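You operate a simulated robot arm through the tools that you are given. There is no shell and no other tool. Be economical: measure what you need, move in short steps, check, and stop when the job is done.

You run a simulated two-armed robot. Do the job below in one go: nothing can be reset, and whatever is moved stays where it is left.

Task
Pick up the soap carton with one hand, pass it to the other hand and put it on the free end of the feed bench.

Only the result counts: the job must be done as asked and must still hold three seconds after the hand-in. Knocking over, shifting, dropping, spilling or breaking anything else fails it.

Robot
Two 7-joint arms with two-finger grippers on one trunk, on a base that drives. Base frame: it is fixed to the floor where the robot stands at the start and does not move with it; the origin is under the middle of the robot, x ahead of it, y to its left, z up; the surface under the hand at the start is at about z = 80. Readings come in cm, degrees, newtons and seconds.
The left shoulder is at the start at [2.3, 21.3, 108.1], the right one opposite. With the tool pointing down near the work surface each hand reaches from about 20 to 76 cm from the robot's upright axis, wherever it stands, measured 20 degrees to its own side. Places, roughly: free end of the feed bench (22x40 cm) [62, 142, 86]. Payload 2.2 kg a hand.
The TCP of each hand is the grasp point between the finger pads, 1.9 cm short of the fingertips. In the tool frame z runs along the fingers and y along their closing line. The gripper opens to 11.6 cm. The gripper's body begins 7 cm behind the TCP.
Orientation is that of the tool frame in the base frame, as a unit quaternion [w, x, y, z]. With the fingers straight down and closing along the base's y, the tool's x points along the base's -x, its y along +y and its z along -z.

Tools
- The arms move only by the tool step_arm. It takes "left_series", "right_series" or both (then of equal length, played together; a hand with none holds still); each is a list of rows, each a list of 7 numbers: the opening, from 0 (shut) to 1 (fully open), then the shift along the tool's x, y, z in cm, then the turn, a rotation vector about the tool's x, y, z in degrees. In form: [[claw, x, y, z, wx, wy, wz], ...]. A call has 1 to 12 rows; each row shifts and turns the commanded pose from where the row before left it, along the tool's axes as they then stand. A row lasts 0.2 s, in which the tool goes at most 5 cm and 8.6 degrees; a call with a longer step from one row to the next is refused whole, and so is a gripper value outside its range. Where a pose cannot be reached the arm comes as near as it can. A force on the tool above 40 N (or 10 N above the force at the start of the call, whichever is more), or a blocked arm, ends the call early, and 0.2 s more pass. Each finger halts on what it meets, pressing with about 30 N; the grip force reading is that of the motor and also rises with nothing between the fingers. The clock runs only during rows and for 0.2 s after the last one: add rows that do not move to give the fingers time. The reply holds the time, the measured pose of the TCP, the force on the tool along the base axes, the opening and the grip force, in the units named above and with some noise, with the torque about the TCP (base axes, N m) and any sound that the robot's microphone picked up.
- Cameras (640 x 400 px; columns grow to the right, rows downward): "scene" is now at [12.08, -4.41, 125.19]; the picture's right is [-0.46, -0.89, -0.00], its down [-0.49, 0.25, -0.83] and it looks along [0.74, -0.38, -0.55] (base axes); focal length 261 px, centre (320, 200). "left" rides on the left gripper at [6.9, 1.5, -9.6] in its tool frame; the picture's right is [-0.21, 0.98, 0.00], its down [-0.76, -0.17, -0.63] and it looks along [-0.62, -0.14, 0.77] (tool axes); focal length 251 px, centre (320, 200). "right" rides on the right gripper at [6.9, -1.5, -9.7] in its tool frame; the picture's right is [0.21, 0.98, 0.00], its down [-0.76, 0.17, -0.63] and it looks along [-0.62, 0.14, 0.77] (tool axes); focal length 251 px, centre (320, 200). There is no depth. A picture from a camera that has moved, and an enlarged one, comes with that camera's place and axes in the base frame and with its lens.
- grab_frame(camera): a new picture of that camera. No time passes.
- raise_lower(by): slides the trunk up (or, below 0, down) by that many cm; the arms and the scene camera ride with it, the base frame stays. It gives what a move gives, with no picture.
- roll_base(legs): drives the robot by 1 to 6 legs, each [ahead, left, turn to the left] in cm, cm and degrees, along the robot's own axes; the way and the turn of a leg run together, so that a leg with both is an arc; at most 150 cm and 180 degrees a leg. The arms and the cameras ride along, it lands a little off, and it stops where it bumps. It gives what a move gives.
- head_to(pan, tilt): turns the head with the scene camera to pan (to the left, within 80 degrees either way) and tilt (down, from -29 to 69), counted from straight ahead of the robot. It gives what a move gives.
- zoom(camera, box): a new picture of the part [left, top, right, bottom] of that camera's present view, enlarged. No time passes.
- close_job(): hands the job in; it is judged then, once.

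Work in short steps. Places have to be worked out from the pictures, the camera data and where the tool is seen: move nearer, look again, correct. Check each grasp and each placing, and mend what went wrong. You have 120 turns and 88 pictures in all, those below and enlarged ones among them. Open the grippers and draw the arms clear of the work before you hand the job in, unless the task says otherwise; then end with one line.

The tools are called after ">>>" as a command line: name --argument value ..., lists and objects as JSON in quotes. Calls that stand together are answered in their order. step_arm: Moves the arms, as the interface text tells. Its arguments: {"type":"object","properties":{"left_series":{"type":"array"},"right_series":{"type":"array"}},"required":[]} The other tools are called the same way: raise_lower (by) slides the trunk up or down; roll_base (legs) drives the base; head_to (pan, tilt) turns the head that bears the scene camera; grab_frame (camera) takes a picture; zoom (camera, box) takes an enlarged picture of a part of a camera's view; close_job () hands the job in.

At the start:

```text
time_s: 0.0
left_tcp_pos: [47.24, 1.99, 106.39]
left_tcp_rot: [0.0, 0.0, 1.0, 0.001]
left_ft_force: [-0.4, 0.5, -0.5]
left_wrist_torque: [0.02, 0.02, -0.03]
left_grip_width: 11.61
left_gripper_force: 0.0
right_tcp_pos: [36.14, -30.8, 105.46]
right_tcp_rot: [0.0, 0.001, 1.0, 0.0]
right_ft_force: [0.0, -0.2, 0.0]
right_wrist_torque: [0.0, 0.02, 0.01]
right_grip_width: 11.6
right_gripper_force: 0.0
trunk travel left (down, up): [-22.5, 26.5]
robot x, y, heading: [0.15, 0.02, -0.0]
head pan, tilt: [-27.2, 33.2]
```

scene: 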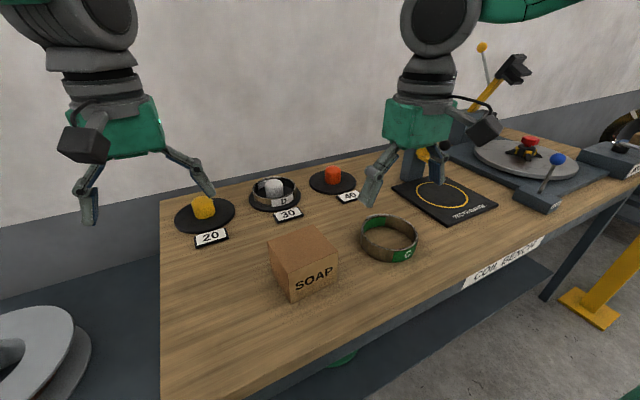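
right: 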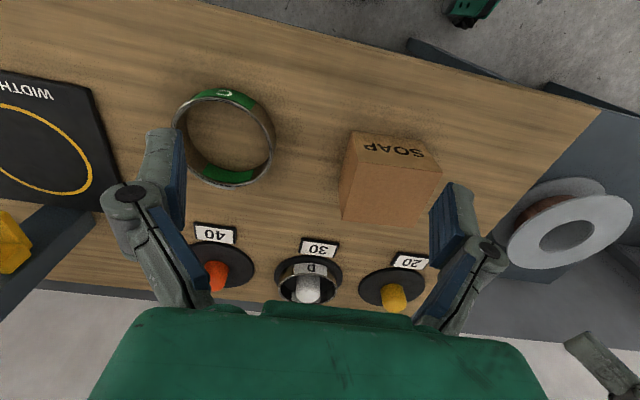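
left: 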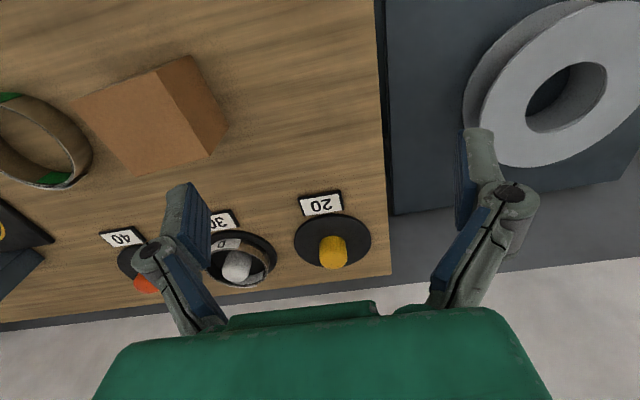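

I start by measuring the carton closely in the scene view and the right-hand view.

>>> zoom --camera "scene" --box '[240, 200, 368, 320]'

>>> zoom --camera "right" --box '[310, 110, 470, 250]'

>>> head_to --pan 65 --tilt 25

>>> grab_frame --camera "scene"

```text
3.33 times, centred on (304, 260) of scene
camera zoom: at [12.08, -4.41, 125.19], right [-0.46, -0.89, 0.0], down [-0.49, 0.25, -0.83], along [0.74, -0.38, -0.55], focal length 870 px, centre (373, 0)
```

zoom: 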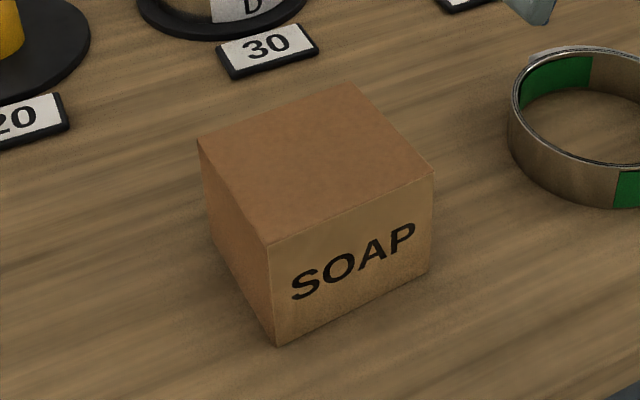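

```text
2.86 times, centred on (390, 180) of right
camera zoom: at [29.28, -32.15, 115.2], right [-0.21, 0.98, 0.0], down [0.76, 0.17, 0.63], along [0.62, 0.14, -0.78], focal length 718 px, centre (120, 257)
```

zoom: 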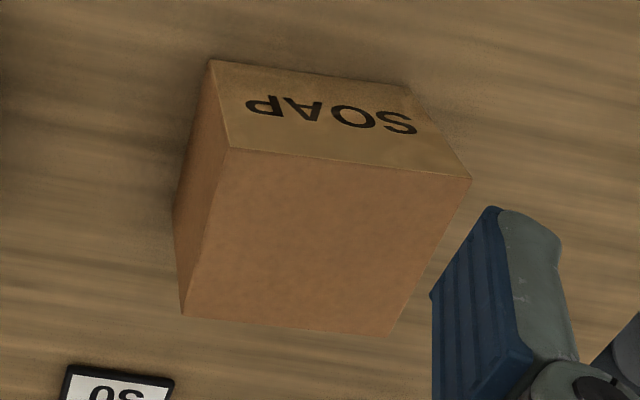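

```text
time_s: 1.7
left_tcp_pos: [47.17, 2.1, 106.4]
left_tcp_rot: [0.001, 0.0, 1.0, 0.001]
left_ft_force: [0.3, 0.0, 0.0]
left_wrist_torque: [0.02, 0.0, 0.02]
left_grip_width: 11.61
left_gripper_force: 0.1
right_tcp_pos: [36.02, -30.73, 105.55]
right_tcp_rot: [0.001, 0.001, 1.0, -0.001]
right_ft_force: [-0.8, 0.1, -1.0]
right_wrist_torque: [-0.01, 0.0, -0.02]
right_grip_width: 11.59
right_gripper_force: 0.0
trunk travel left (down, up): [-22.5, 26.5]
robot x, y, heading: [-0.12, -0.05, -0.1]
head pan, tilt: [65.0, 25.0]
```

```text
82 pictures are left
camera scene: at [8.06, 8.03, 126.54], right [0.91, -0.42, 0.0], down [-0.18, -0.38, -0.91], along [0.38, 0.82, -0.42], focal length 261 px, centre (320, 200)
```

scene: 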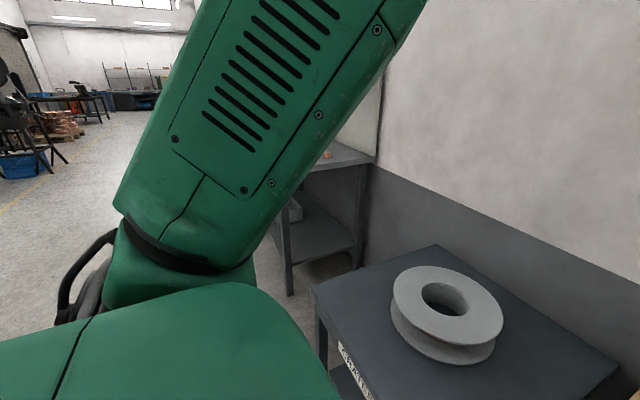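

The carton comes out at about x 43–53, y −24.5 to −13 and z 80–89, yawed +4.5° (about 9.5 × 10.8 × 8.9 cm). I'll turn both hands so their fingers close along x: right camera toward −y, left camera toward +y.

>>> step_arm --right_series '[[1, 0, 0, 0, 0, 0, -8.59], [1, 0, 0, 0, 0, 0, -8.59], [1, 0, 0, 0, 0, 0, -8.59], [1, 0, 0, 0, 0, 0, -8.59], [1, 0, 0, 0, 0, 0, -8.59], [1, 0, 0, 0, 0, 0, -8.59], [1, 0, 0, 0, 0, 0, -8.59], [1, 0, 0, 0, 0, 0, -8.59], [1, 0, 0, 0, 0, 0, -8.59], [1, 0, 0, 0, 0, 0, -8.59], [1, 0, 0, 0, 0, 0, -8.59], [1, 0, 0, 0, 0, 0, 0]]' --left_series '[[1, 0, 0, 0, 0, 0, 8.59], [1, 0, 0, 0, 0, 0, 8.59], [1, 0, 0, 0, 0, 0, 8.59], [1, 0, 0, 0, 0, 0, 8.59], [1, 0, 0, 0, 0, 0, 8.59], [1, 0, 0, 0, 0, 0, 8.59], [1, 0, 0, 0, 0, 0, 8.59], [1, 0, 0, 0, 0, 0, 8.59], [1, 0, 0, 0, 0, 0, 8.59], [1, 0, 0, 0, 0, 0, 8.59], [1, 0, 0, 0, 0, 0, 4.1], [1, 0, 0, 0, 0, 0, 0]]'

>>> head_to --pan -25 --tilt 35

>>> grab_frame --camera "scene"

```text
time_s: 4.3
left_tcp_pos: [47.16, 2.06, 106.44]
left_tcp_rot: [0.0, 0.708, 0.706, 0.001]
left_ft_force: [-0.4, -0.2, 0.7]
left_wrist_torque: [0.0, -0.05, -0.02]
left_grip_width: 11.6
left_gripper_force: 0.1
right_tcp_pos: [35.94, -30.58, 105.66]
right_tcp_rot: [-0.001, 0.736, -0.677, 0.001]
right_ft_force: [-0.7, 0.5, -0.7]
right_wrist_torque: [0.03, -0.01, -0.01]
right_grip_width: 11.6
right_gripper_force: 0.1
trunk travel left (down, up): [-22.5, 26.5]
robot x, y, heading: [-0.06, 0.38, -0.1]
head pan, tilt: [65.0, 25.0]
```

```text
time_s: 5.9
left_tcp_pos: [47.14, 2.21, 106.44]
left_tcp_rot: [0.0, 0.707, 0.707, 0.0]
left_ft_force: [-0.2, 0.0, 0.2]
left_wrist_torque: [-0.03, 0.02, 0.0]
left_grip_width: 11.61
left_gripper_force: 0.1
right_tcp_pos: [35.94, -30.55, 105.7]
right_tcp_rot: [-0.001, 0.734, -0.679, 0.001]
right_ft_force: [-0.4, 0.0, -0.3]
right_wrist_torque: [-0.01, 0.0, 0.01]
right_grip_width: 11.61
right_gripper_force: 0.0
trunk travel left (down, up): [-22.5, 26.5]
robot x, y, heading: [-0.19, -0.08, -0.2]
head pan, tilt: [-25.0, 35.0]
```

```text
81 pictures are left
camera scene: at [12.16, -4.02, 124.92], right [-0.42, -0.91, 0.0], down [-0.52, 0.24, -0.82], along [0.74, -0.34, -0.58], focal length 261 px, centre (320, 200)
```

scene: 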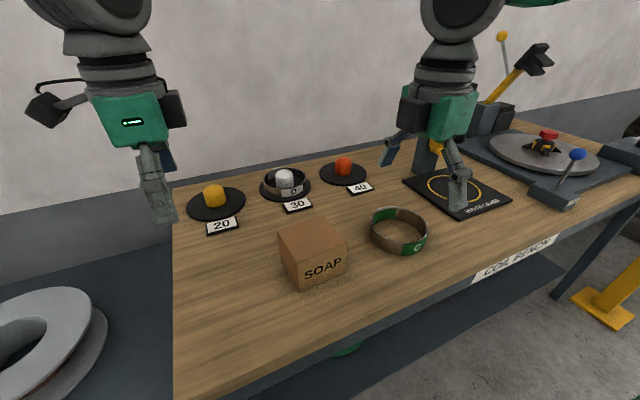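

Both hands are turned as wanted. I move the right hand above the −y half of the carton and look.

>>> step_arm --right_series '[[1, -2.17, -3.23, 0, 0, 0, 0], [1, -2.17, -3.23, 0, 0, 0, 0], [1, -2.17, -3.23, 1, 0, 0, 0], [1, -2.16, -3.22, 2, 0, 0, 0], [1, 0, 0, 3, 0, 0, 0], [1, 0, 0, 2, 0, 0, 0], [1, 0, 0, 0, 0, 0, 0]]'

>>> grab_frame --camera "right"

>>> zoom --camera "scene" --box '[220, 130, 412, 310]'

```text
time_s: 7.5
left_tcp_pos: [47.13, 2.08, 106.48]
left_tcp_rot: [0.001, 0.708, 0.706, 0.001]
left_ft_force: [-0.6, 0.1, 0.5]
left_wrist_torque: [-0.01, -0.04, -0.01]
left_grip_width: 11.59
left_gripper_force: 0.1
right_tcp_pos: [48.24, -21.14, 97.71]
right_tcp_rot: [-0.001, 0.734, -0.679, 0.001]
right_ft_force: [0.7, -0.7, -0.4]
right_wrist_torque: [-0.01, -0.01, -0.02]
right_grip_width: 11.62
right_gripper_force: 0.1
trunk travel left (down, up): [-22.5, 26.5]
robot x, y, heading: [0.18, 0.17, -0.1]
head pan, tilt: [-25.0, 35.0]
```

```text
80 pictures are left
camera right: at [50.26, -27.68, 107.34], right [-0.96, -0.29, 0.0], down [-0.23, 0.74, 0.63], along [-0.18, 0.6, -0.78], focal length 251 px, centre (320, 200)
```

right: 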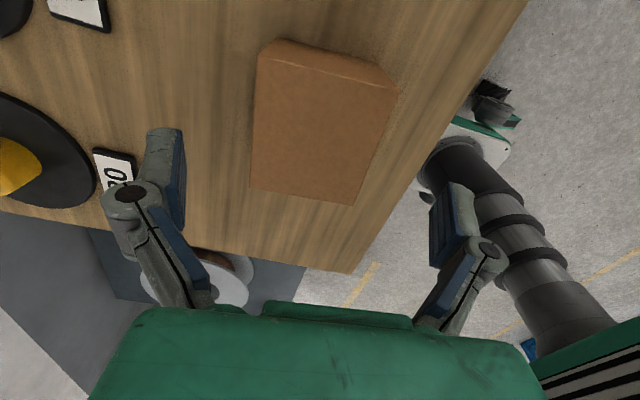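

```text
2.22 times, centred on (316, 220) of scene
camera zoom: at [12.23, -3.92, 124.92], right [-0.42, -0.91, 0.0], down [-0.52, 0.24, -0.82], along [0.74, -0.35, -0.58], focal length 580 px, centre (329, 156)
```

zoom: 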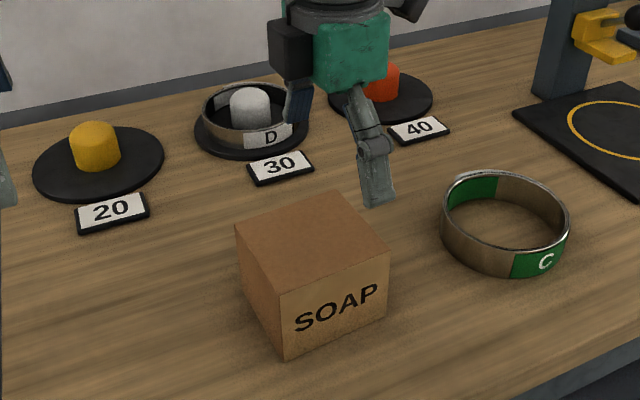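

The right camera's corner fixes agree with the scene estimate (centre about [48.0, −18.9], top at 88.9), and the hand is centred across x to about a millimetre. I go straight down to z ≈ 84.6.

>>> step_arm --right_series '[[1, 0, 0, 3, 0, 0, 0], [1, 0, 0, 3, 0, 0, 0], [1, 0, 0, 3, 0, 0, 0], [1, 0, 0, 2, 0, 0, 0], [1, 0, 0, 2.1, 0, 0, 0], [1, 0, 0, 0, 0, 0, 0]]'

>>> zoom --camera "scene" --box '[220, 130, 412, 310]'

```text
time_s: 8.9
left_tcp_pos: [46.99, 2.1, 106.59]
left_tcp_rot: [0.002, 0.707, 0.707, 0.002]
left_ft_force: [-0.3, 0.3, 0.4]
left_wrist_torque: [0.01, 0.01, 0.0]
left_grip_width: 11.58
left_gripper_force: 0.0
right_tcp_pos: [48.15, -21.01, 84.85]
right_tcp_rot: [-0.003, 0.734, -0.679, 0.003]
right_ft_force: [-0.9, -4.6, 34.9]
right_wrist_torque: [0.02, 0.52, -0.29]
right_grip_width: 11.85
right_gripper_force: 29.8
trunk travel left (down, up): [-22.5, 26.5]
robot x, y, heading: [0.3, 0.19, 0.3]
head pan, tilt: [-25.0, 35.0]
```

```text
2.22 times, centred on (316, 220) of scene
camera zoom: at [11.87, -3.87, 125.01], right [-0.42, -0.91, 0.0], down [-0.52, 0.24, -0.82], along [0.74, -0.35, -0.57], focal length 580 px, centre (329, 156)
```

zoom: 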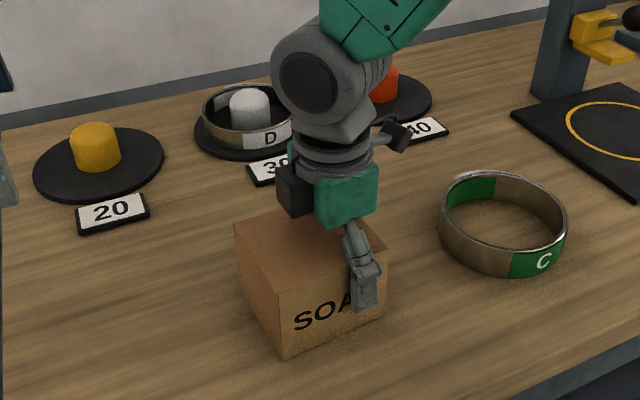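

The tool reads 35 N upward and the fingers are being spread: the inner linkage is touching the carton's top edges, so I'm too deep. I back up 1.2 cm.

>>> step_arm --right_series '[[1, 0, 0, -1.2, 0, 0, 0], [1, 0, 0, 0, 0, 0, 0]]'

>>> grab_frame --camera "right"

```text
time_s: 9.5
left_tcp_pos: [47.01, 2.02, 106.53]
left_tcp_rot: [0.0, 0.708, 0.707, 0.001]
left_ft_force: [-0.2, 0.0, 0.4]
left_wrist_torque: [0.02, -0.01, -0.01]
left_grip_width: 11.6
left_gripper_force: 0.1
right_tcp_pos: [48.03, -20.88, 85.82]
right_tcp_rot: [-0.001, 0.734, -0.679, 0.001]
right_ft_force: [0.0, -0.6, 0.0]
right_wrist_torque: [0.01, 0.03, 0.0]
right_grip_width: 11.85
right_gripper_force: 0.4
trunk travel left (down, up): [-22.5, 26.5]
robot x, y, heading: [0.2, -0.25, 0.1]
head pan, tilt: [-25.0, 35.0]
```

```text
77 pictures are left
camera right: at [50.19, -27.53, 95.42], right [-0.96, -0.29, 0.0], down [-0.23, 0.74, 0.63], along [-0.18, 0.6, -0.78], focal length 251 px, centre (320, 200)
```

right: 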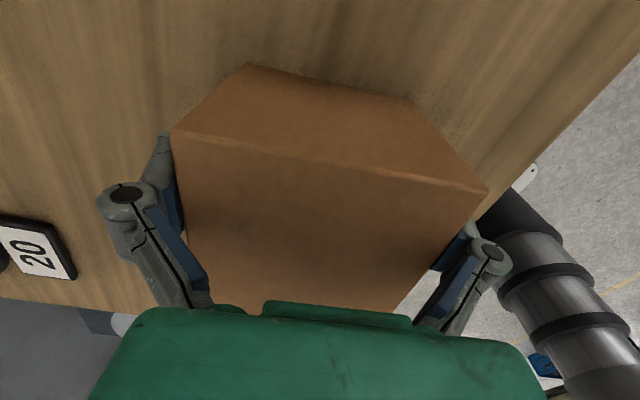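

The fingers are free of the carton again, one on each side. I raise 0.5 cm more for linkage clearance and close.

>>> step_arm --right_series '[[1, 0, 0, -0.5, 0, 0, 0], [0.85, 0, 0, 0, 0, 0, 0], [0.7, 0, 0, 0, 0, 0, 0], [0.6, 0, 0, 0, 0, 0, 0], [0.5, 0, 0, 0, 0, 0, 0], [0.3, 0, 0, 0, 0, 0, 0], [0, 0, 0, 0, 0, 0, 0], [0, 0, 0, 0, 0, 0, 0]]'

```text
time_s: 11.3
left_tcp_pos: [47.15, 2.05, 106.49]
left_tcp_rot: [0.001, 0.707, 0.707, 0.0]
left_ft_force: [0.0, -0.3, 0.3]
left_wrist_torque: [0.03, 0.0, -0.03]
left_grip_width: 11.58
left_gripper_force: 0.1
right_tcp_pos: [48.15, -20.9, 86.36]
right_tcp_rot: [-0.001, 0.735, -0.678, 0.001]
right_ft_force: [0.2, -0.4, 0.2]
right_wrist_torque: [-0.02, -0.04, 0.0]
right_grip_width: 11.25
right_gripper_force: 30.5
trunk travel left (down, up): [-22.5, 26.5]
robot x, y, heading: [-0.06, -0.18, -0.0]
head pan, tilt: [-25.0, 35.0]
```

Grip shows 30 N but at width 11.25 cm, wider than my 9.7 cm estimate; maybe the linkage rather than the pads touches. I look closely.

>>> zoom --camera "right" --box '[80, 110, 540, 330]'

>>> zoom --camera "scene" --box '[260, 180, 372, 290]'

```text
1.39 times, centred on (310, 220) of right
camera zoom: at [50.22, -27.53, 95.92], right [-0.96, -0.29, 0.0], down [-0.23, 0.74, 0.63], along [-0.18, 0.6, -0.78], focal length 350 px, centre (334, 172)
```

zoom: 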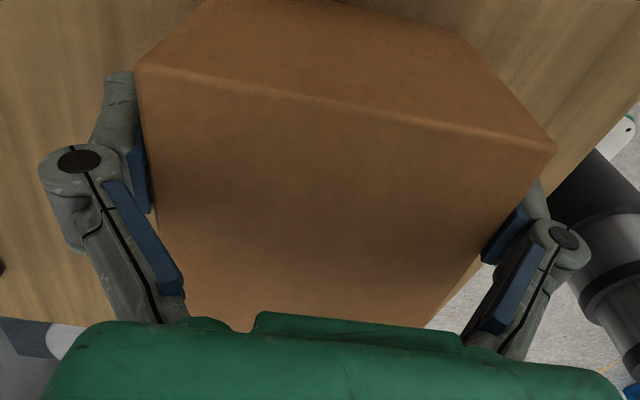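

```text
3.64 times, centred on (316, 235) of scene
camera zoom: at [12.28, -3.9, 124.91], right [-0.42, -0.91, 0.0], down [-0.52, 0.24, -0.82], along [0.74, -0.35, -0.58], focal length 949 px, centre (334, 73)
```

zoom: 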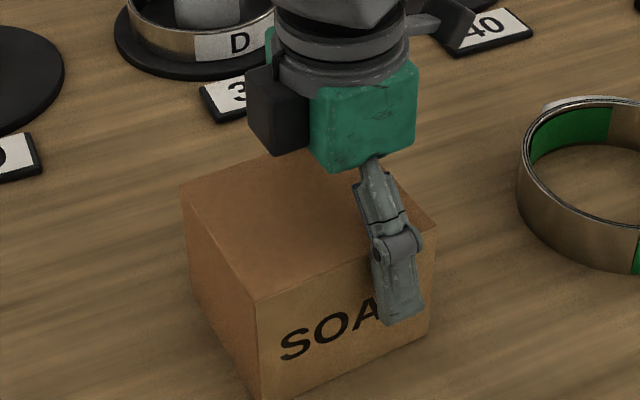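

It isn't clear whether pads or linkage are bearing. I open, raise 0.8 cm and close again to see whether the width changes.

>>> step_arm --right_series '[[1, 0, 0, 0, 0, 0, 0], [1, 0, 0, -0.8, 0, 0, 0], [0.8, 0, 0, 0, 0, 0, 0], [0.6, 0, 0, 0, 0, 0, 0], [0.3, 0, 0, 0, 0, 0, 0], [0, 0, 0, 0, 0, 0, 0], [0, 0, 0, 0, 0, 0, 0]]'

>>> zoom --camera "scene" --box '[260, 180, 372, 290]'

>>> zoom --camera "right" --box '[80, 110, 540, 330]'

```text
time_s: 12.9
left_tcp_pos: [47.12, 2.14, 106.41]
left_tcp_rot: [0.001, 0.707, 0.707, 0.001]
left_ft_force: [1.1, -0.7, 0.3]
left_wrist_torque: [0.03, -0.01, 0.03]
left_grip_width: 11.61
left_gripper_force: 0.2
right_tcp_pos: [48.11, -20.83, 86.94]
right_tcp_rot: [-0.001, 0.735, -0.679, 0.001]
right_ft_force: [-0.1, -0.2, 0.2]
right_wrist_torque: [0.02, -0.04, 0.02]
right_grip_width: 10.69
right_gripper_force: 29.8
trunk travel left (down, up): [-22.5, 26.5]
robot x, y, heading: [0.0, -0.24, -0.1]
head pan, tilt: [-25.0, 35.0]
```

```text
3.64 times, centred on (316, 235) of scene
camera zoom: at [12.29, -3.9, 124.91], right [-0.42, -0.91, 0.0], down [-0.52, 0.24, -0.82], along [0.74, -0.35, -0.58], focal length 949 px, centre (334, 73)
```

zoom: 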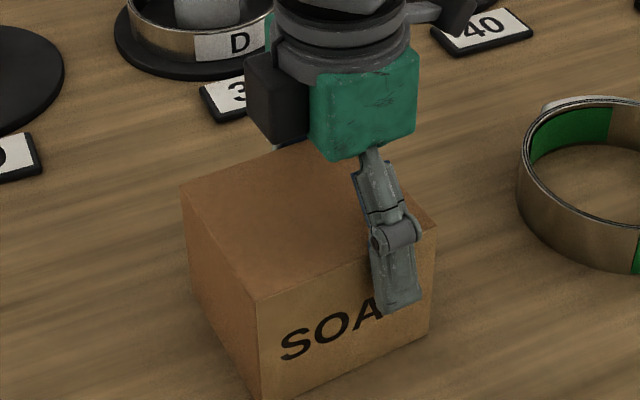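

```text
1.39 times, centred on (310, 220) of right
camera zoom: at [50.21, -27.51, 96.7], right [-0.96, -0.29, 0.0], down [-0.23, 0.74, 0.63], along [-0.18, 0.6, -0.78], focal length 350 px, centre (334, 172)
```

zoom: 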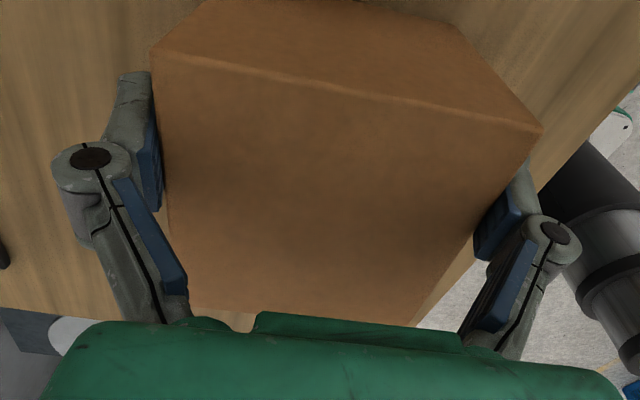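

Width followed the height, so the inner linkage is what was bearing; for a 9.7 cm carton the TCP may be only ~1 cm below the top. I open, rise, lean the hand 20° outward (toward −y, leaving room for the left hand) and shift 0.8 cm toward −y.

>>> step_arm --right_series '[[1, 0, 0, 0, 0, 0, 0], [1, 0, 0, -2.5, 0, 0, 0], [1, 0.75, 0, 0, 0, -7, 0], [1, 0, 0, 0, 0, -7, 0], [1, 0, 0, 0, 0, -6, 0], [1, 0, 0, 0, 0, 0, 0]]'

>>> zoom --camera "scene" --box '[240, 160, 372, 290]'

```text
time_s: 14.3
left_tcp_pos: [47.08, 2.36, 106.5]
left_tcp_rot: [0.001, 0.708, 0.707, 0.001]
left_ft_force: [-0.7, 0.7, -0.2]
left_wrist_torque: [-0.02, 0.01, 0.0]
left_grip_width: 11.6
left_gripper_force: 0.0
right_tcp_pos: [48.26, -21.56, 89.61]
right_tcp_rot: [-0.119, 0.723, -0.669, -0.126]
right_ft_force: [-0.3, 0.9, 0.2]
right_wrist_torque: [-0.01, 0.01, -0.05]
right_grip_width: 11.57
right_gripper_force: 0.0
trunk travel left (down, up): [-22.5, 26.5]
robot x, y, heading: [0.06, -0.08, 0.2]
head pan, tilt: [-25.0, 35.0]
```

```text
3.08 times, centred on (306, 225) of scene
camera zoom: at [12.28, -3.9, 124.91], right [-0.42, -0.91, 0.0], down [-0.52, 0.24, -0.82], along [0.74, -0.35, -0.58], focal length 803 px, centre (363, 123)
```

zoom: 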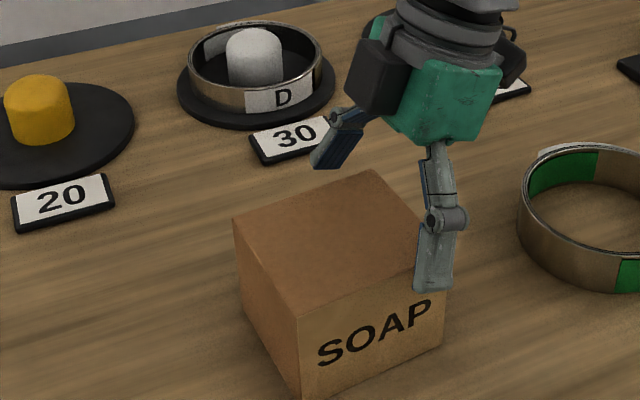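

The lean is right (tips toward +y). I drop 1.1 cm vertically to z ≈ 88.5 and close.

>>> step_arm --right_series '[[1, 0.376, 0, 1.034, 0, 0, 0], [1, 0, 0, 0, 0, 0, 0], [0.85, 0, 0, 0, 0, 0, 0], [0.7, 0, 0, 0, 0, 0, 0], [0.5, 0, 0, 0, 0, 0, 0], [0.3, 0, 0, 0, 0, 0, 0], [0, 0, 0, 0, 0, 0, 0], [0, 0, 0, 0, 0, 0, 0]]'

>>> zoom --camera "scene" --box '[240, 160, 372, 290]'

>>> zoom --camera "right" --box '[80, 60, 540, 330]'

```text
time_s: 16.1
left_tcp_pos: [47.12, 2.12, 106.42]
left_tcp_rot: [0.0, 0.707, 0.707, 0.001]
left_ft_force: [-0.2, 0.4, 0.1]
left_wrist_torque: [0.03, -0.01, -0.02]
left_grip_width: 11.61
left_gripper_force: 0.0
right_tcp_pos: [48.24, -21.65, 88.48]
right_tcp_rot: [-0.118, 0.723, -0.669, -0.126]
right_ft_force: [0.2, 0.6, 0.1]
right_wrist_torque: [0.12, -0.05, 0.04]
right_grip_width: 10.14
right_gripper_force: 30.2
trunk travel left (down, up): [-22.5, 26.5]
robot x, y, heading: [-0.08, -0.04, -0.3]
head pan, tilt: [-25.0, 35.0]
```

```text
3.08 times, centred on (306, 225) of scene
camera zoom: at [12.27, -3.96, 124.91], right [-0.42, -0.91, 0.0], down [-0.52, 0.24, -0.82], along [0.74, -0.35, -0.58], focal length 803 px, centre (363, 123)
```

zoom: 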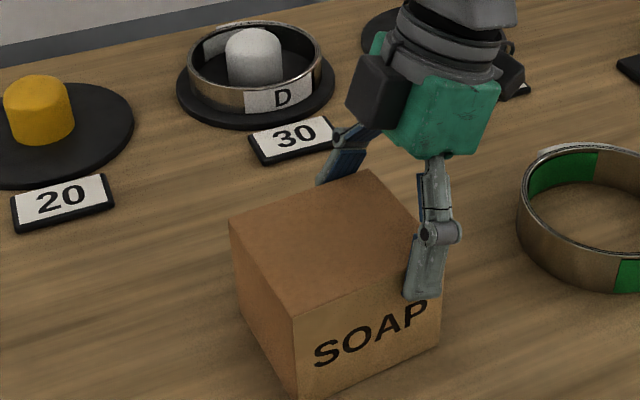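

```text
1.39 times, centred on (310, 195) of right
camera zoom: at [50.6, -31.22, 95.2], right [-0.96, -0.28, -0.07], down [-0.21, 0.48, 0.85], along [-0.2, 0.83, -0.52], focal length 350 px, centre (334, 207)
```

zoom: 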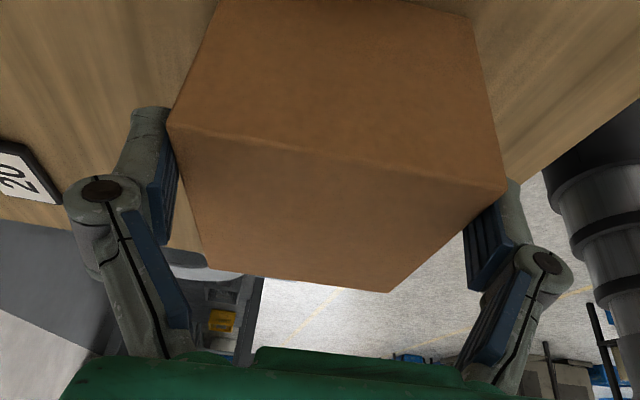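

Width is now 10.1 cm and the pads seem to lie on the carton's faces, so I try a small lift and check weight and grip.

>>> step_arm --right_series '[[0, -0.17, 0, -0.47, 0, 0, 0], [0, -0.17, 0, -0.47, 0, 0, 0], [0, -0.34, 0, -0.94, 0, 0, 0], [0, 0, 0, 0, 0, 0, 0], [0, 0, 0, 0, 0, 0, 0]]'

>>> zoom --camera "scene" --box '[240, 160, 372, 290]'

```text
time_s: 17.3
left_tcp_pos: [47.16, 2.13, 106.5]
left_tcp_rot: [0.001, 0.708, 0.706, 0.001]
left_ft_force: [0.5, 0.3, -0.3]
left_wrist_torque: [0.0, 0.01, 0.05]
left_grip_width: 11.57
left_gripper_force: 0.0
right_tcp_pos: [48.21, -21.66, 90.43]
right_tcp_rot: [-0.119, 0.723, -0.669, -0.127]
right_ft_force: [0.1, 0.4, -2.6]
right_wrist_torque: [-0.1, -0.04, -0.03]
right_grip_width: 10.16
right_gripper_force: 29.6
trunk travel left (down, up): [-22.5, 26.5]
robot x, y, heading: [0.45, 0.01, 0.4]
head pan, tilt: [-25.0, 35.0]
```

```text
3.08 times, centred on (306, 225) of scene
camera zoom: at [12.28, -4.0, 124.91], right [-0.42, -0.91, 0.0], down [-0.52, 0.24, -0.82], along [0.74, -0.35, -0.58], focal length 803 px, centre (363, 123)
```

zoom: 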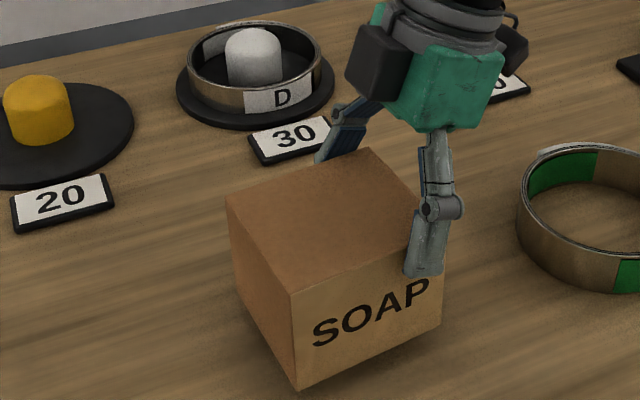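

Lifted cleanly: about 2.6 N, level, width steady. I bring the carton up toward the middle while the left hand rises above and takes a matching 4.5° yaw and 25° outward lean.

>>> step_arm --right_series '[[0, -0.68, 0, -1.88, 0, 0, 0], [0, -0.68, 0, -1.88, 0, 0, 0], [0, -2.0, -0.12, -1.1, 0, 0, 0], [0, -2.0, -0.12, -1.1, 0, 0, 0], [0, -2.0, -0.12, -1.1, 0, 0, 0], [0, -2.0, -0.12, -1.1, 0, 0, 0], [0, -2.0, -0.12, -1.1, 0, 0, 0], [0, -2.0, -0.12, -1.1, 0, 0, 0], [0, -2.0, -0.12, -1.1, 0, 0, 0], [0, -1.7, -0.1, -0.8, 0, 0, 0], [0, 0, 0, 0, 0, 0, 0]]' --left_series '[[1, 1.0, 0, -2.5, 0, 0, -4.5], [1, 1.0, 0, -2.5, 0, 0, 0], [1, 1.0, 0, -2.5, 0, 0, 0], [1, 1.0, 0, -2.5, 0, 0, 0], [1, 1.0, 0, -2.5, 0, 0, 0], [1, 1.0, 0, -2.5, 0, 0, 0], [1, 0, 0, -2.0, 0, 0, 0], [1, 0, 0, 0, 0, -8.3, 0], [1, 0, 0, 0, 0, -8.3, 0], [1, 0, 0, 0, 0, -8.4, 0], [1, 0, 0, 0, 0, 0, 0]]'

>>> head_to --pan -5 --tilt 20

>>> grab_frame --camera "scene"

>>> grab_frame --camera "left"

```text
time_s: 19.7
left_tcp_pos: [46.8, 8.15, 123.39]
left_tcp_rot: [0.161, 0.663, 0.716, -0.147]
left_ft_force: [0.2, 1.0, 0.1]
left_wrist_torque: [0.01, 0.01, -0.04]
left_grip_width: 11.59
left_gripper_force: 0.1
right_tcp_pos: [48.21, -9.7, 107.59]
right_tcp_rot: [-0.118, 0.724, -0.668, -0.127]
right_ft_force: [0.6, 0.6, -2.7]
right_wrist_torque: [-0.08, 0.0, -0.03]
right_grip_width: 10.19
right_gripper_force: 29.8
trunk travel left (down, up): [-22.5, 26.5]
robot x, y, heading: [-0.17, 0.08, -0.0]
head pan, tilt: [-25.0, 35.0]
```

```text
time_s: 20.6
left_tcp_pos: [46.8, 8.38, 123.46]
left_tcp_rot: [0.161, 0.663, 0.716, -0.147]
left_ft_force: [-0.1, 0.0, -0.1]
left_wrist_torque: [0.02, -0.07, 0.02]
left_grip_width: 11.6
left_gripper_force: 0.1
right_tcp_pos: [48.18, -9.81, 107.59]
right_tcp_rot: [-0.117, 0.723, -0.669, -0.126]
right_ft_force: [0.4, -0.2, -3.7]
right_wrist_torque: [-0.07, -0.01, 0.0]
right_grip_width: 10.11
right_gripper_force: 30.4
trunk travel left (down, up): [-22.5, 26.5]
robot x, y, heading: [0.09, 0.12, 0.1]
head pan, tilt: [-5.0, 20.0]
```

```text
68 pictures are left
camera scene: at [13.55, -0.74, 127.3], right [-0.09, -1.0, 0.0], down [-0.34, 0.03, -0.94], along [0.93, -0.08, -0.35], focal length 261 px, centre (320, 200)
```

scene: 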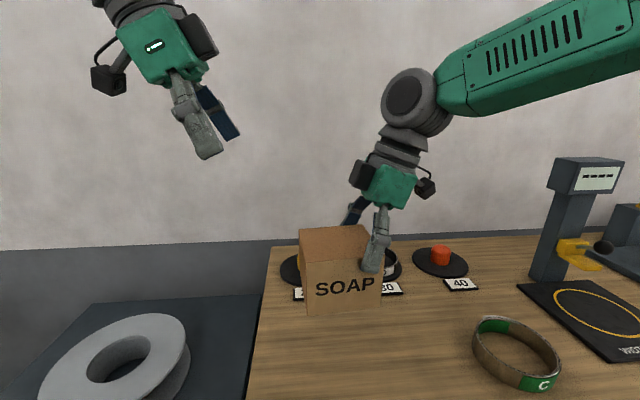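

```text
67 pictures are left
camera left: at [47.63, 18.87, 129.11], right [0.99, -0.12, 0.09], down [-0.13, -0.43, 0.89], along [-0.07, -0.9, -0.44], focal length 251 px, centre (320, 200)
```

left: 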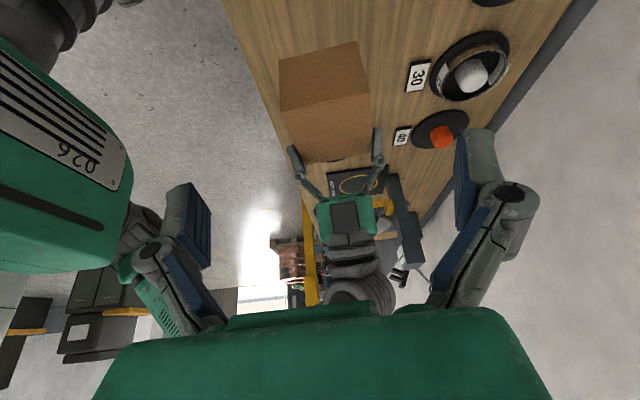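

The carton is held level with its centre near [48.0, −7.0] and top at z ≈ 108. I lean the left hand to 33° so the two gripper housings stay apart, and bring it to a pre-grasp 7 cm short, along its approach line.

>>> step_arm --left_series '[[1, 0, 0, 0, 0, -8, 0], [1, -0.61, -0.01, 3.33, 0, 0, 0], [1, -0.61, -0.01, 3.33, 0, 0, 0], [1, -0.61, -0.01, 3.33, 0, 0, 0], [1, -0.6, -0.01, 3.33, 0, 0, 0], [1, 0, 0, 0, 0, 0, 0]]'

>>> grab_frame --camera "scene"

>>> grab_frame --camera "left"

```text
time_s: 21.9
left_tcp_pos: [47.41, -1.23, 113.82]
left_tcp_rot: [0.21, 0.651, 0.703, -0.193]
left_ft_force: [-0.6, -0.1, 0.5]
left_wrist_torque: [0.03, -0.02, 0.05]
left_grip_width: 11.59
left_gripper_force: 0.0
right_tcp_pos: [48.22, -9.71, 107.66]
right_tcp_rot: [-0.117, 0.723, -0.669, -0.127]
right_ft_force: [-0.3, -0.1, -2.7]
right_wrist_torque: [-0.07, -0.03, 0.02]
right_grip_width: 10.13
right_gripper_force: 29.8
trunk travel left (down, up): [-22.5, 26.5]
robot x, y, heading: [-0.21, 0.55, 0.1]
head pan, tilt: [-5.0, 20.0]
```

```text
66 pictures are left
camera scene: at [13.53, -0.87, 127.31], right [-0.09, -1.0, 0.0], down [-0.34, 0.03, -0.94], along [0.93, -0.08, -0.35], focal length 261 px, centre (320, 200)
```

scene: 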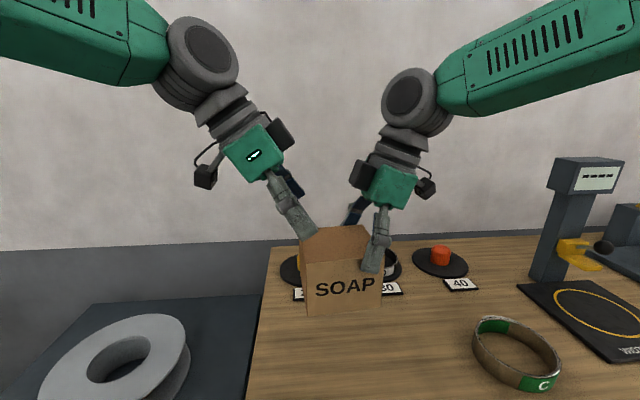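

```text
65 pictures are left
camera left: at [48.29, 10.09, 117.83], right [0.99, -0.1, 0.12], down [-0.14, -0.3, 0.94], along [-0.06, -0.95, -0.31], focal length 251 px, centre (320, 200)
```

left: 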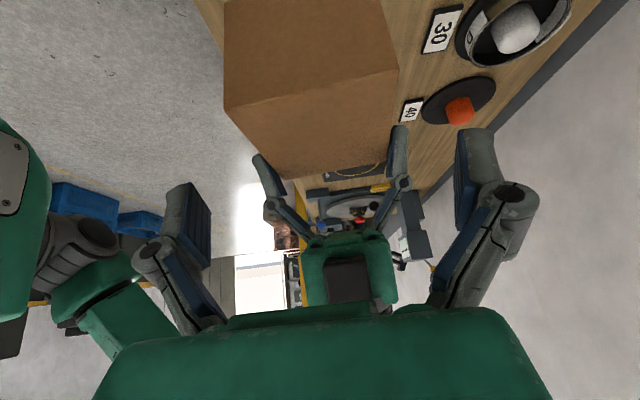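

The left camera puts the carton's near top corners about where expected, perhaps 0.5 cm further +y. I advance 6.8 cm along the approach with fingers open.

>>> step_arm --left_series '[[1, 0.3, 0.05, 2.0, 0, 0, 0], [1, 0.22, 0.05, 2.0, 0, 0, 0], [1, 0.2, 0.03, 1.5, 0, 0, 0], [1, 0, 0, 1.27, 0, 0, 0], [1, 0, 0, 0, 0, 0, 0]]'

>>> zoom --camera "scene" --box '[210, 110, 450, 330]'

>>> grab_frame --camera "left"

```text
time_s: 23.1
left_tcp_pos: [47.76, -4.32, 107.48]
left_tcp_rot: [0.209, 0.651, 0.704, -0.193]
left_ft_force: [0.7, 0.3, -0.9]
left_wrist_torque: [-0.01, 0.01, 0.02]
left_grip_width: 11.61
left_gripper_force: 0.1
right_tcp_pos: [48.23, -9.8, 107.6]
right_tcp_rot: [-0.118, 0.723, -0.669, -0.126]
right_ft_force: [0.0, -0.2, -1.6]
right_wrist_torque: [-0.05, -0.01, 0.0]
right_grip_width: 10.12
right_gripper_force: 29.3
trunk travel left (down, up): [-22.5, 26.5]
robot x, y, heading: [0.38, 0.13, 0.0]
head pan, tilt: [-5.0, 20.0]
```

```text
1.82 times, centred on (330, 220) of scene
camera zoom: at [13.57, -0.95, 127.3], right [-0.09, -1.0, 0.0], down [-0.34, 0.03, -0.94], along [0.93, -0.08, -0.35], focal length 474 px, centre (302, 164)
```

zoom: 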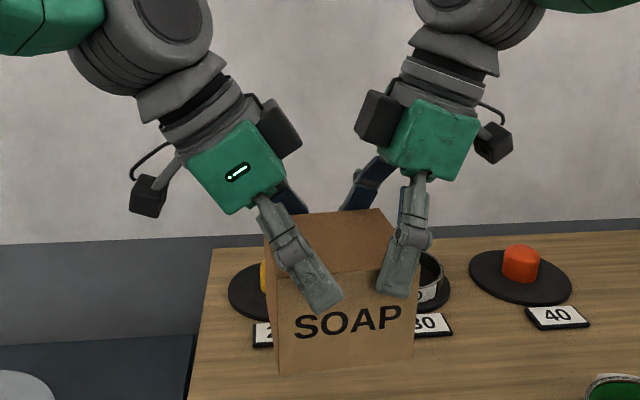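

```text
63 pictures are left
camera left: at [48.59, 6.88, 111.66], right [0.99, -0.1, 0.12], down [-0.14, -0.3, 0.94], along [-0.06, -0.95, -0.31], focal length 251 px, centre (320, 200)
```

left: 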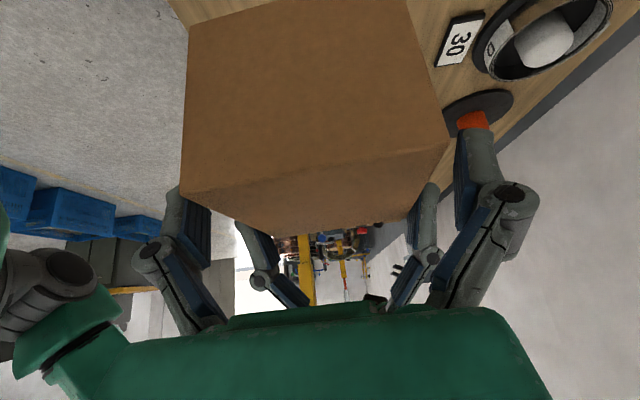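

Both left fingers straddle the carton with clear space to the right hand. I close the left gripper while the right holds.

>>> step_arm --left_series '[[0.85, 0, 0, 0, 0, 0, 0], [0.75, 0, 0, 0, 0, 0, 0], [0.6, 0, 0, 0, 0, 0, 0], [0.4, 0, 0, 0, 0, 0, 0], [0.2, 0, 0, 0, 0, 0, 0], [0, 0, 0, 0, 0, 0, 0], [0, 0, 0, 0, 0, 0, 0]]'

>>> zoom --camera "scene" --box '[210, 110, 450, 330]'

>>> zoom --camera "left" --box '[120, 100, 560, 340]'

```text
time_s: 24.8
left_tcp_pos: [47.71, -4.25, 107.54]
left_tcp_rot: [0.208, 0.652, 0.703, -0.193]
left_ft_force: [-4.3, 1.9, 0.5]
left_wrist_torque: [-0.03, -0.06, -0.14]
left_grip_width: 10.39
left_gripper_force: 30.1
right_tcp_pos: [48.3, -9.86, 107.73]
right_tcp_rot: [-0.118, 0.723, -0.669, -0.126]
right_ft_force: [5.9, -1.8, -2.1]
right_wrist_torque: [-0.04, 0.06, -0.15]
right_grip_width: 10.11
right_gripper_force: 30.1
trunk travel left (down, up): [-22.5, 26.5]
robot x, y, heading: [-0.06, -0.23, 0.1]
head pan, tilt: [-5.0, 20.0]
```

```text
1.82 times, centred on (330, 220) of scene
camera zoom: at [13.59, -0.93, 127.3], right [-0.09, -1.0, 0.0], down [-0.34, 0.03, -0.94], along [0.93, -0.08, -0.35], focal length 474 px, centre (302, 164)
```

zoom: 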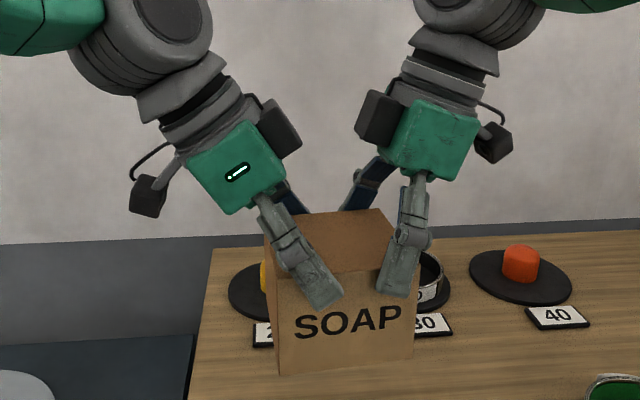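

```text
1.45 times, centred on (340, 220) of left
camera zoom: at [48.61, 6.9, 111.64], right [0.99, -0.1, 0.12], down [-0.14, -0.3, 0.94], along [-0.06, -0.95, -0.31], focal length 366 px, centre (291, 171)
```

zoom: 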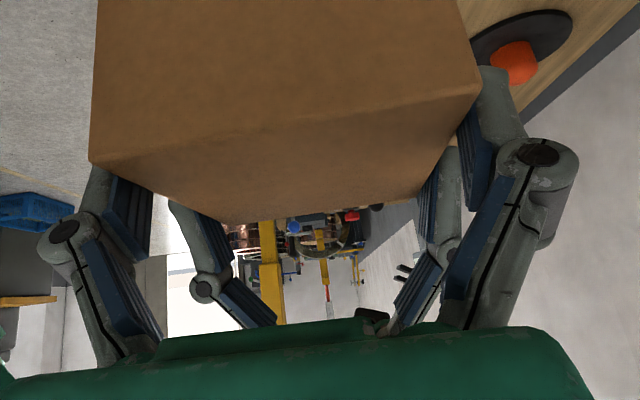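

Left width is 10.39 against the right's 10.11, so the left linkage may be touching the edge. I reopen slightly, back out 0.4 cm along the tool and close again.

>>> step_arm --left_series '[[1, 0, 0, 0, 0, 0, 0], [1, 0, 0, -0.4, 0, 0, 0], [0.8, 0, 0, 0, 0, 0, 0], [0.5, 0, 0, 0, 0, 0, 0], [0.2, 0, 0, 0, 0, 0, 0], [0, 0, 0, 0, 0, 0, 0], [0, 0, 0, 0, 0, 0, 0]]'

```text
time_s: 26.4
left_tcp_pos: [47.85, -4.05, 107.81]
left_tcp_rot: [0.209, 0.651, 0.704, -0.193]
left_ft_force: [-3.2, 1.0, 0.5]
left_wrist_torque: [-0.04, -0.03, -0.09]
left_grip_width: 10.11
left_gripper_force: 30.4
right_tcp_pos: [48.23, -9.95, 107.66]
right_tcp_rot: [-0.119, 0.723, -0.669, -0.127]
right_ft_force: [4.0, -0.9, -1.1]
right_wrist_torque: [-0.04, 0.0, -0.13]
right_grip_width: 10.1
right_gripper_force: 30.4
trunk travel left (down, up): [-22.5, 26.5]
robot x, y, heading: [0.05, -0.04, -0.3]
head pan, tilt: [-5.0, 20.0]
```

Now 10.11 cm, same as the right hand. To confirm that it's the pads bearing, I test once more 0.3 cm further out.

>>> step_arm --left_series '[[1, 0, 0, 0, 0, 0, 0], [1, 0, 0, -0.3, 0, 0, 0], [0.8, 0, 0, 0, 0, 0, 0], [0.5, 0, 0, 0, 0, 0, 0], [0.2, 0, 0, 0, 0, 0, 0], [0, 0, 0, 0, 0, 0, 0], [0, 0, 0, 0, 0, 0, 0]]'

```text
time_s: 27.9
left_tcp_pos: [47.78, -3.88, 108.14]
left_tcp_rot: [0.209, 0.651, 0.705, -0.192]
left_ft_force: [-1.2, 1.2, 0.3]
left_wrist_torque: [-0.04, -0.01, 0.0]
left_grip_width: 9.96
left_gripper_force: 29.8
right_tcp_pos: [48.27, -9.84, 107.55]
right_tcp_rot: [-0.118, 0.723, -0.669, -0.127]
right_ft_force: [1.8, -1.0, -2.7]
right_wrist_torque: [-0.01, -0.01, -0.12]
right_grip_width: 10.09
right_gripper_force: 30.1
trunk travel left (down, up): [-22.5, 26.5]
robot x, y, heading: [0.21, 0.14, 0.1]
head pan, tilt: [-5.0, 20.0]
```

Width fell to 9.96 with smaller side forces; close to the true width. I look at the contact.

>>> zoom --camera "scene" --box '[250, 160, 420, 310]'

>>> zoom --camera "left" --box '[120, 100, 560, 340]'

```text
2.67 times, centred on (335, 235) of scene
camera zoom: at [13.59, -0.93, 127.3], right [-0.09, -1.0, 0.0], down [-0.34, 0.03, -0.94], along [0.93, -0.08, -0.35], focal length 696 px, centre (280, 107)
```

zoom: 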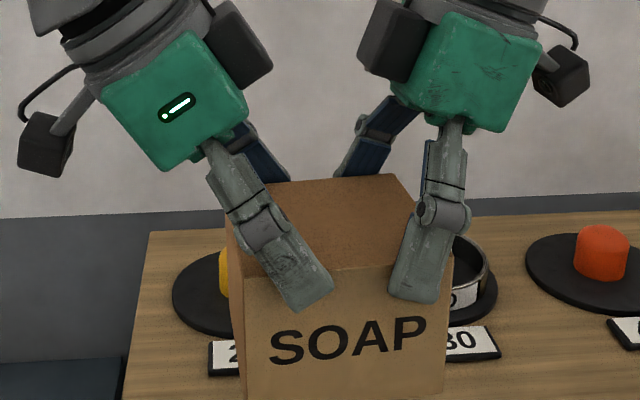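

```text
1.45 times, centred on (340, 220) of left
camera zoom: at [48.59, 7.29, 112.23], right [0.99, -0.1, 0.12], down [-0.14, -0.3, 0.94], along [-0.06, -0.95, -0.31], focal length 366 px, centre (291, 171)
```

zoom: 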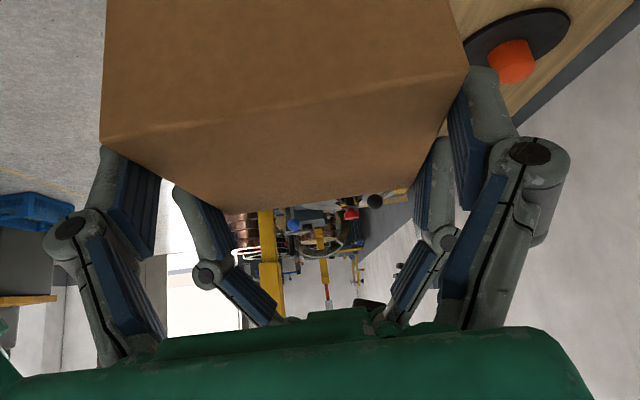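

Left pads press on both faces. I open the right hand and hold still to see whether the left carries the carton.

>>> step_arm --right_series '[[1, 0, 0, 0, 0, 0, 0], [1, 0, 0, 0, 0, 0, 0], [1, 0, 0, 0, 0, 0, 0]]'

>>> zoom --camera "scene" --box '[250, 160, 420, 310]'

```text
time_s: 28.8
left_tcp_pos: [47.82, -3.81, 108.1]
left_tcp_rot: [0.21, 0.651, 0.704, -0.193]
left_ft_force: [-0.2, 0.5, -0.1]
left_wrist_torque: [0.07, -0.01, 0.01]
left_grip_width: 9.96
left_gripper_force: 29.9
right_tcp_pos: [48.17, -9.83, 107.66]
right_tcp_rot: [-0.118, 0.724, -0.668, -0.126]
right_ft_force: [0.8, -0.4, 0.5]
right_wrist_torque: [-0.01, -0.02, 0.01]
right_grip_width: 11.59
right_gripper_force: 0.1
trunk travel left (down, up): [-22.5, 26.5]
robot x, y, heading: [0.35, 0.16, 0.1]
head pan, tilt: [-5.0, 20.0]
```

```text
2.67 times, centred on (335, 235) of scene
camera zoom: at [13.59, -0.93, 127.3], right [-0.09, -1.0, 0.0], down [-0.34, 0.03, -0.94], along [0.93, -0.08, -0.35], focal length 696 px, centre (280, 107)
```

zoom: 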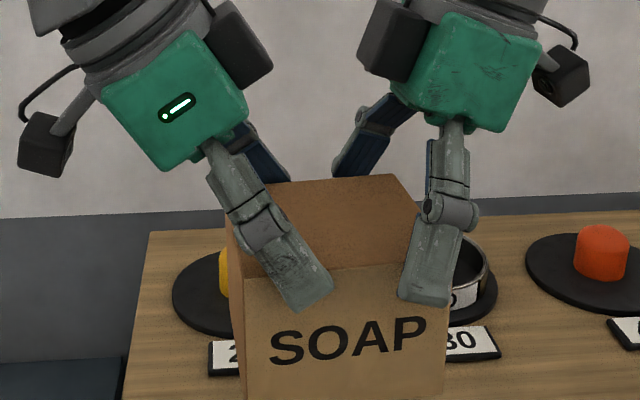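

The carton stays put with the right hand fully open. I draw the right hand back along its tool axis and check again.

>>> step_arm --right_series '[[1, 0, 0, -1, 0, 0, 0], [1, 0, 0, -2, 0, 0, 0], [1, 0, 0, -3, 0, 0, 0], [1, 0, 0, -3, 0, 0, 0], [1, 2, 0, -3, 0, 0, 0], [1, 3, 0, -2, 0, 0, 0], [1, 4, 0, 0, 0, 0, 0], [1, 4, 0, 0, 0, 0, 0], [1, 0, 0, 0, 0, 0, 0]]'

>>> grab_frame --camera "scene"

```text
time_s: 30.8
left_tcp_pos: [47.83, -4.06, 108.07]
left_tcp_rot: [0.21, 0.65, 0.704, -0.193]
left_ft_force: [-0.2, 0.2, -1.2]
left_wrist_torque: [0.07, -0.01, 0.03]
left_grip_width: 9.97
left_gripper_force: 29.6
right_tcp_pos: [49.36, -26.67, 116.63]
right_tcp_rot: [-0.118, 0.723, -0.668, -0.126]
right_ft_force: [-0.3, 0.2, -0.2]
right_wrist_torque: [-0.03, 0.01, 0.01]
right_grip_width: 11.59
right_gripper_force: 0.1
trunk travel left (down, up): [-22.5, 26.5]
robot x, y, heading: [-0.36, 0.0, 0.1]
head pan, tilt: [-5.0, 20.0]
```

```text
57 pictures are left
camera scene: at [13.56, -1.12, 127.3], right [-0.09, -1.0, 0.0], down [-0.34, 0.03, -0.94], along [0.93, -0.08, -0.35], focal length 261 px, centre (320, 200)
```

scene: 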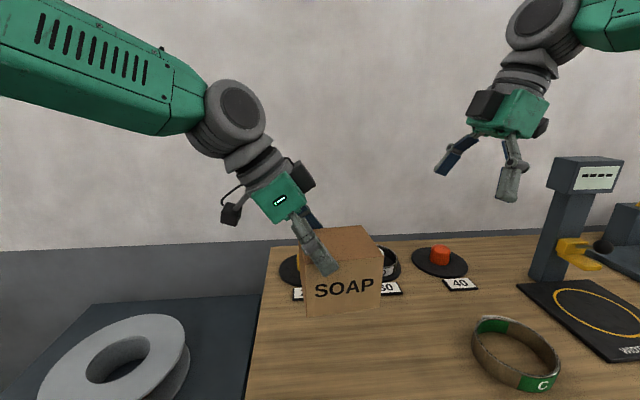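

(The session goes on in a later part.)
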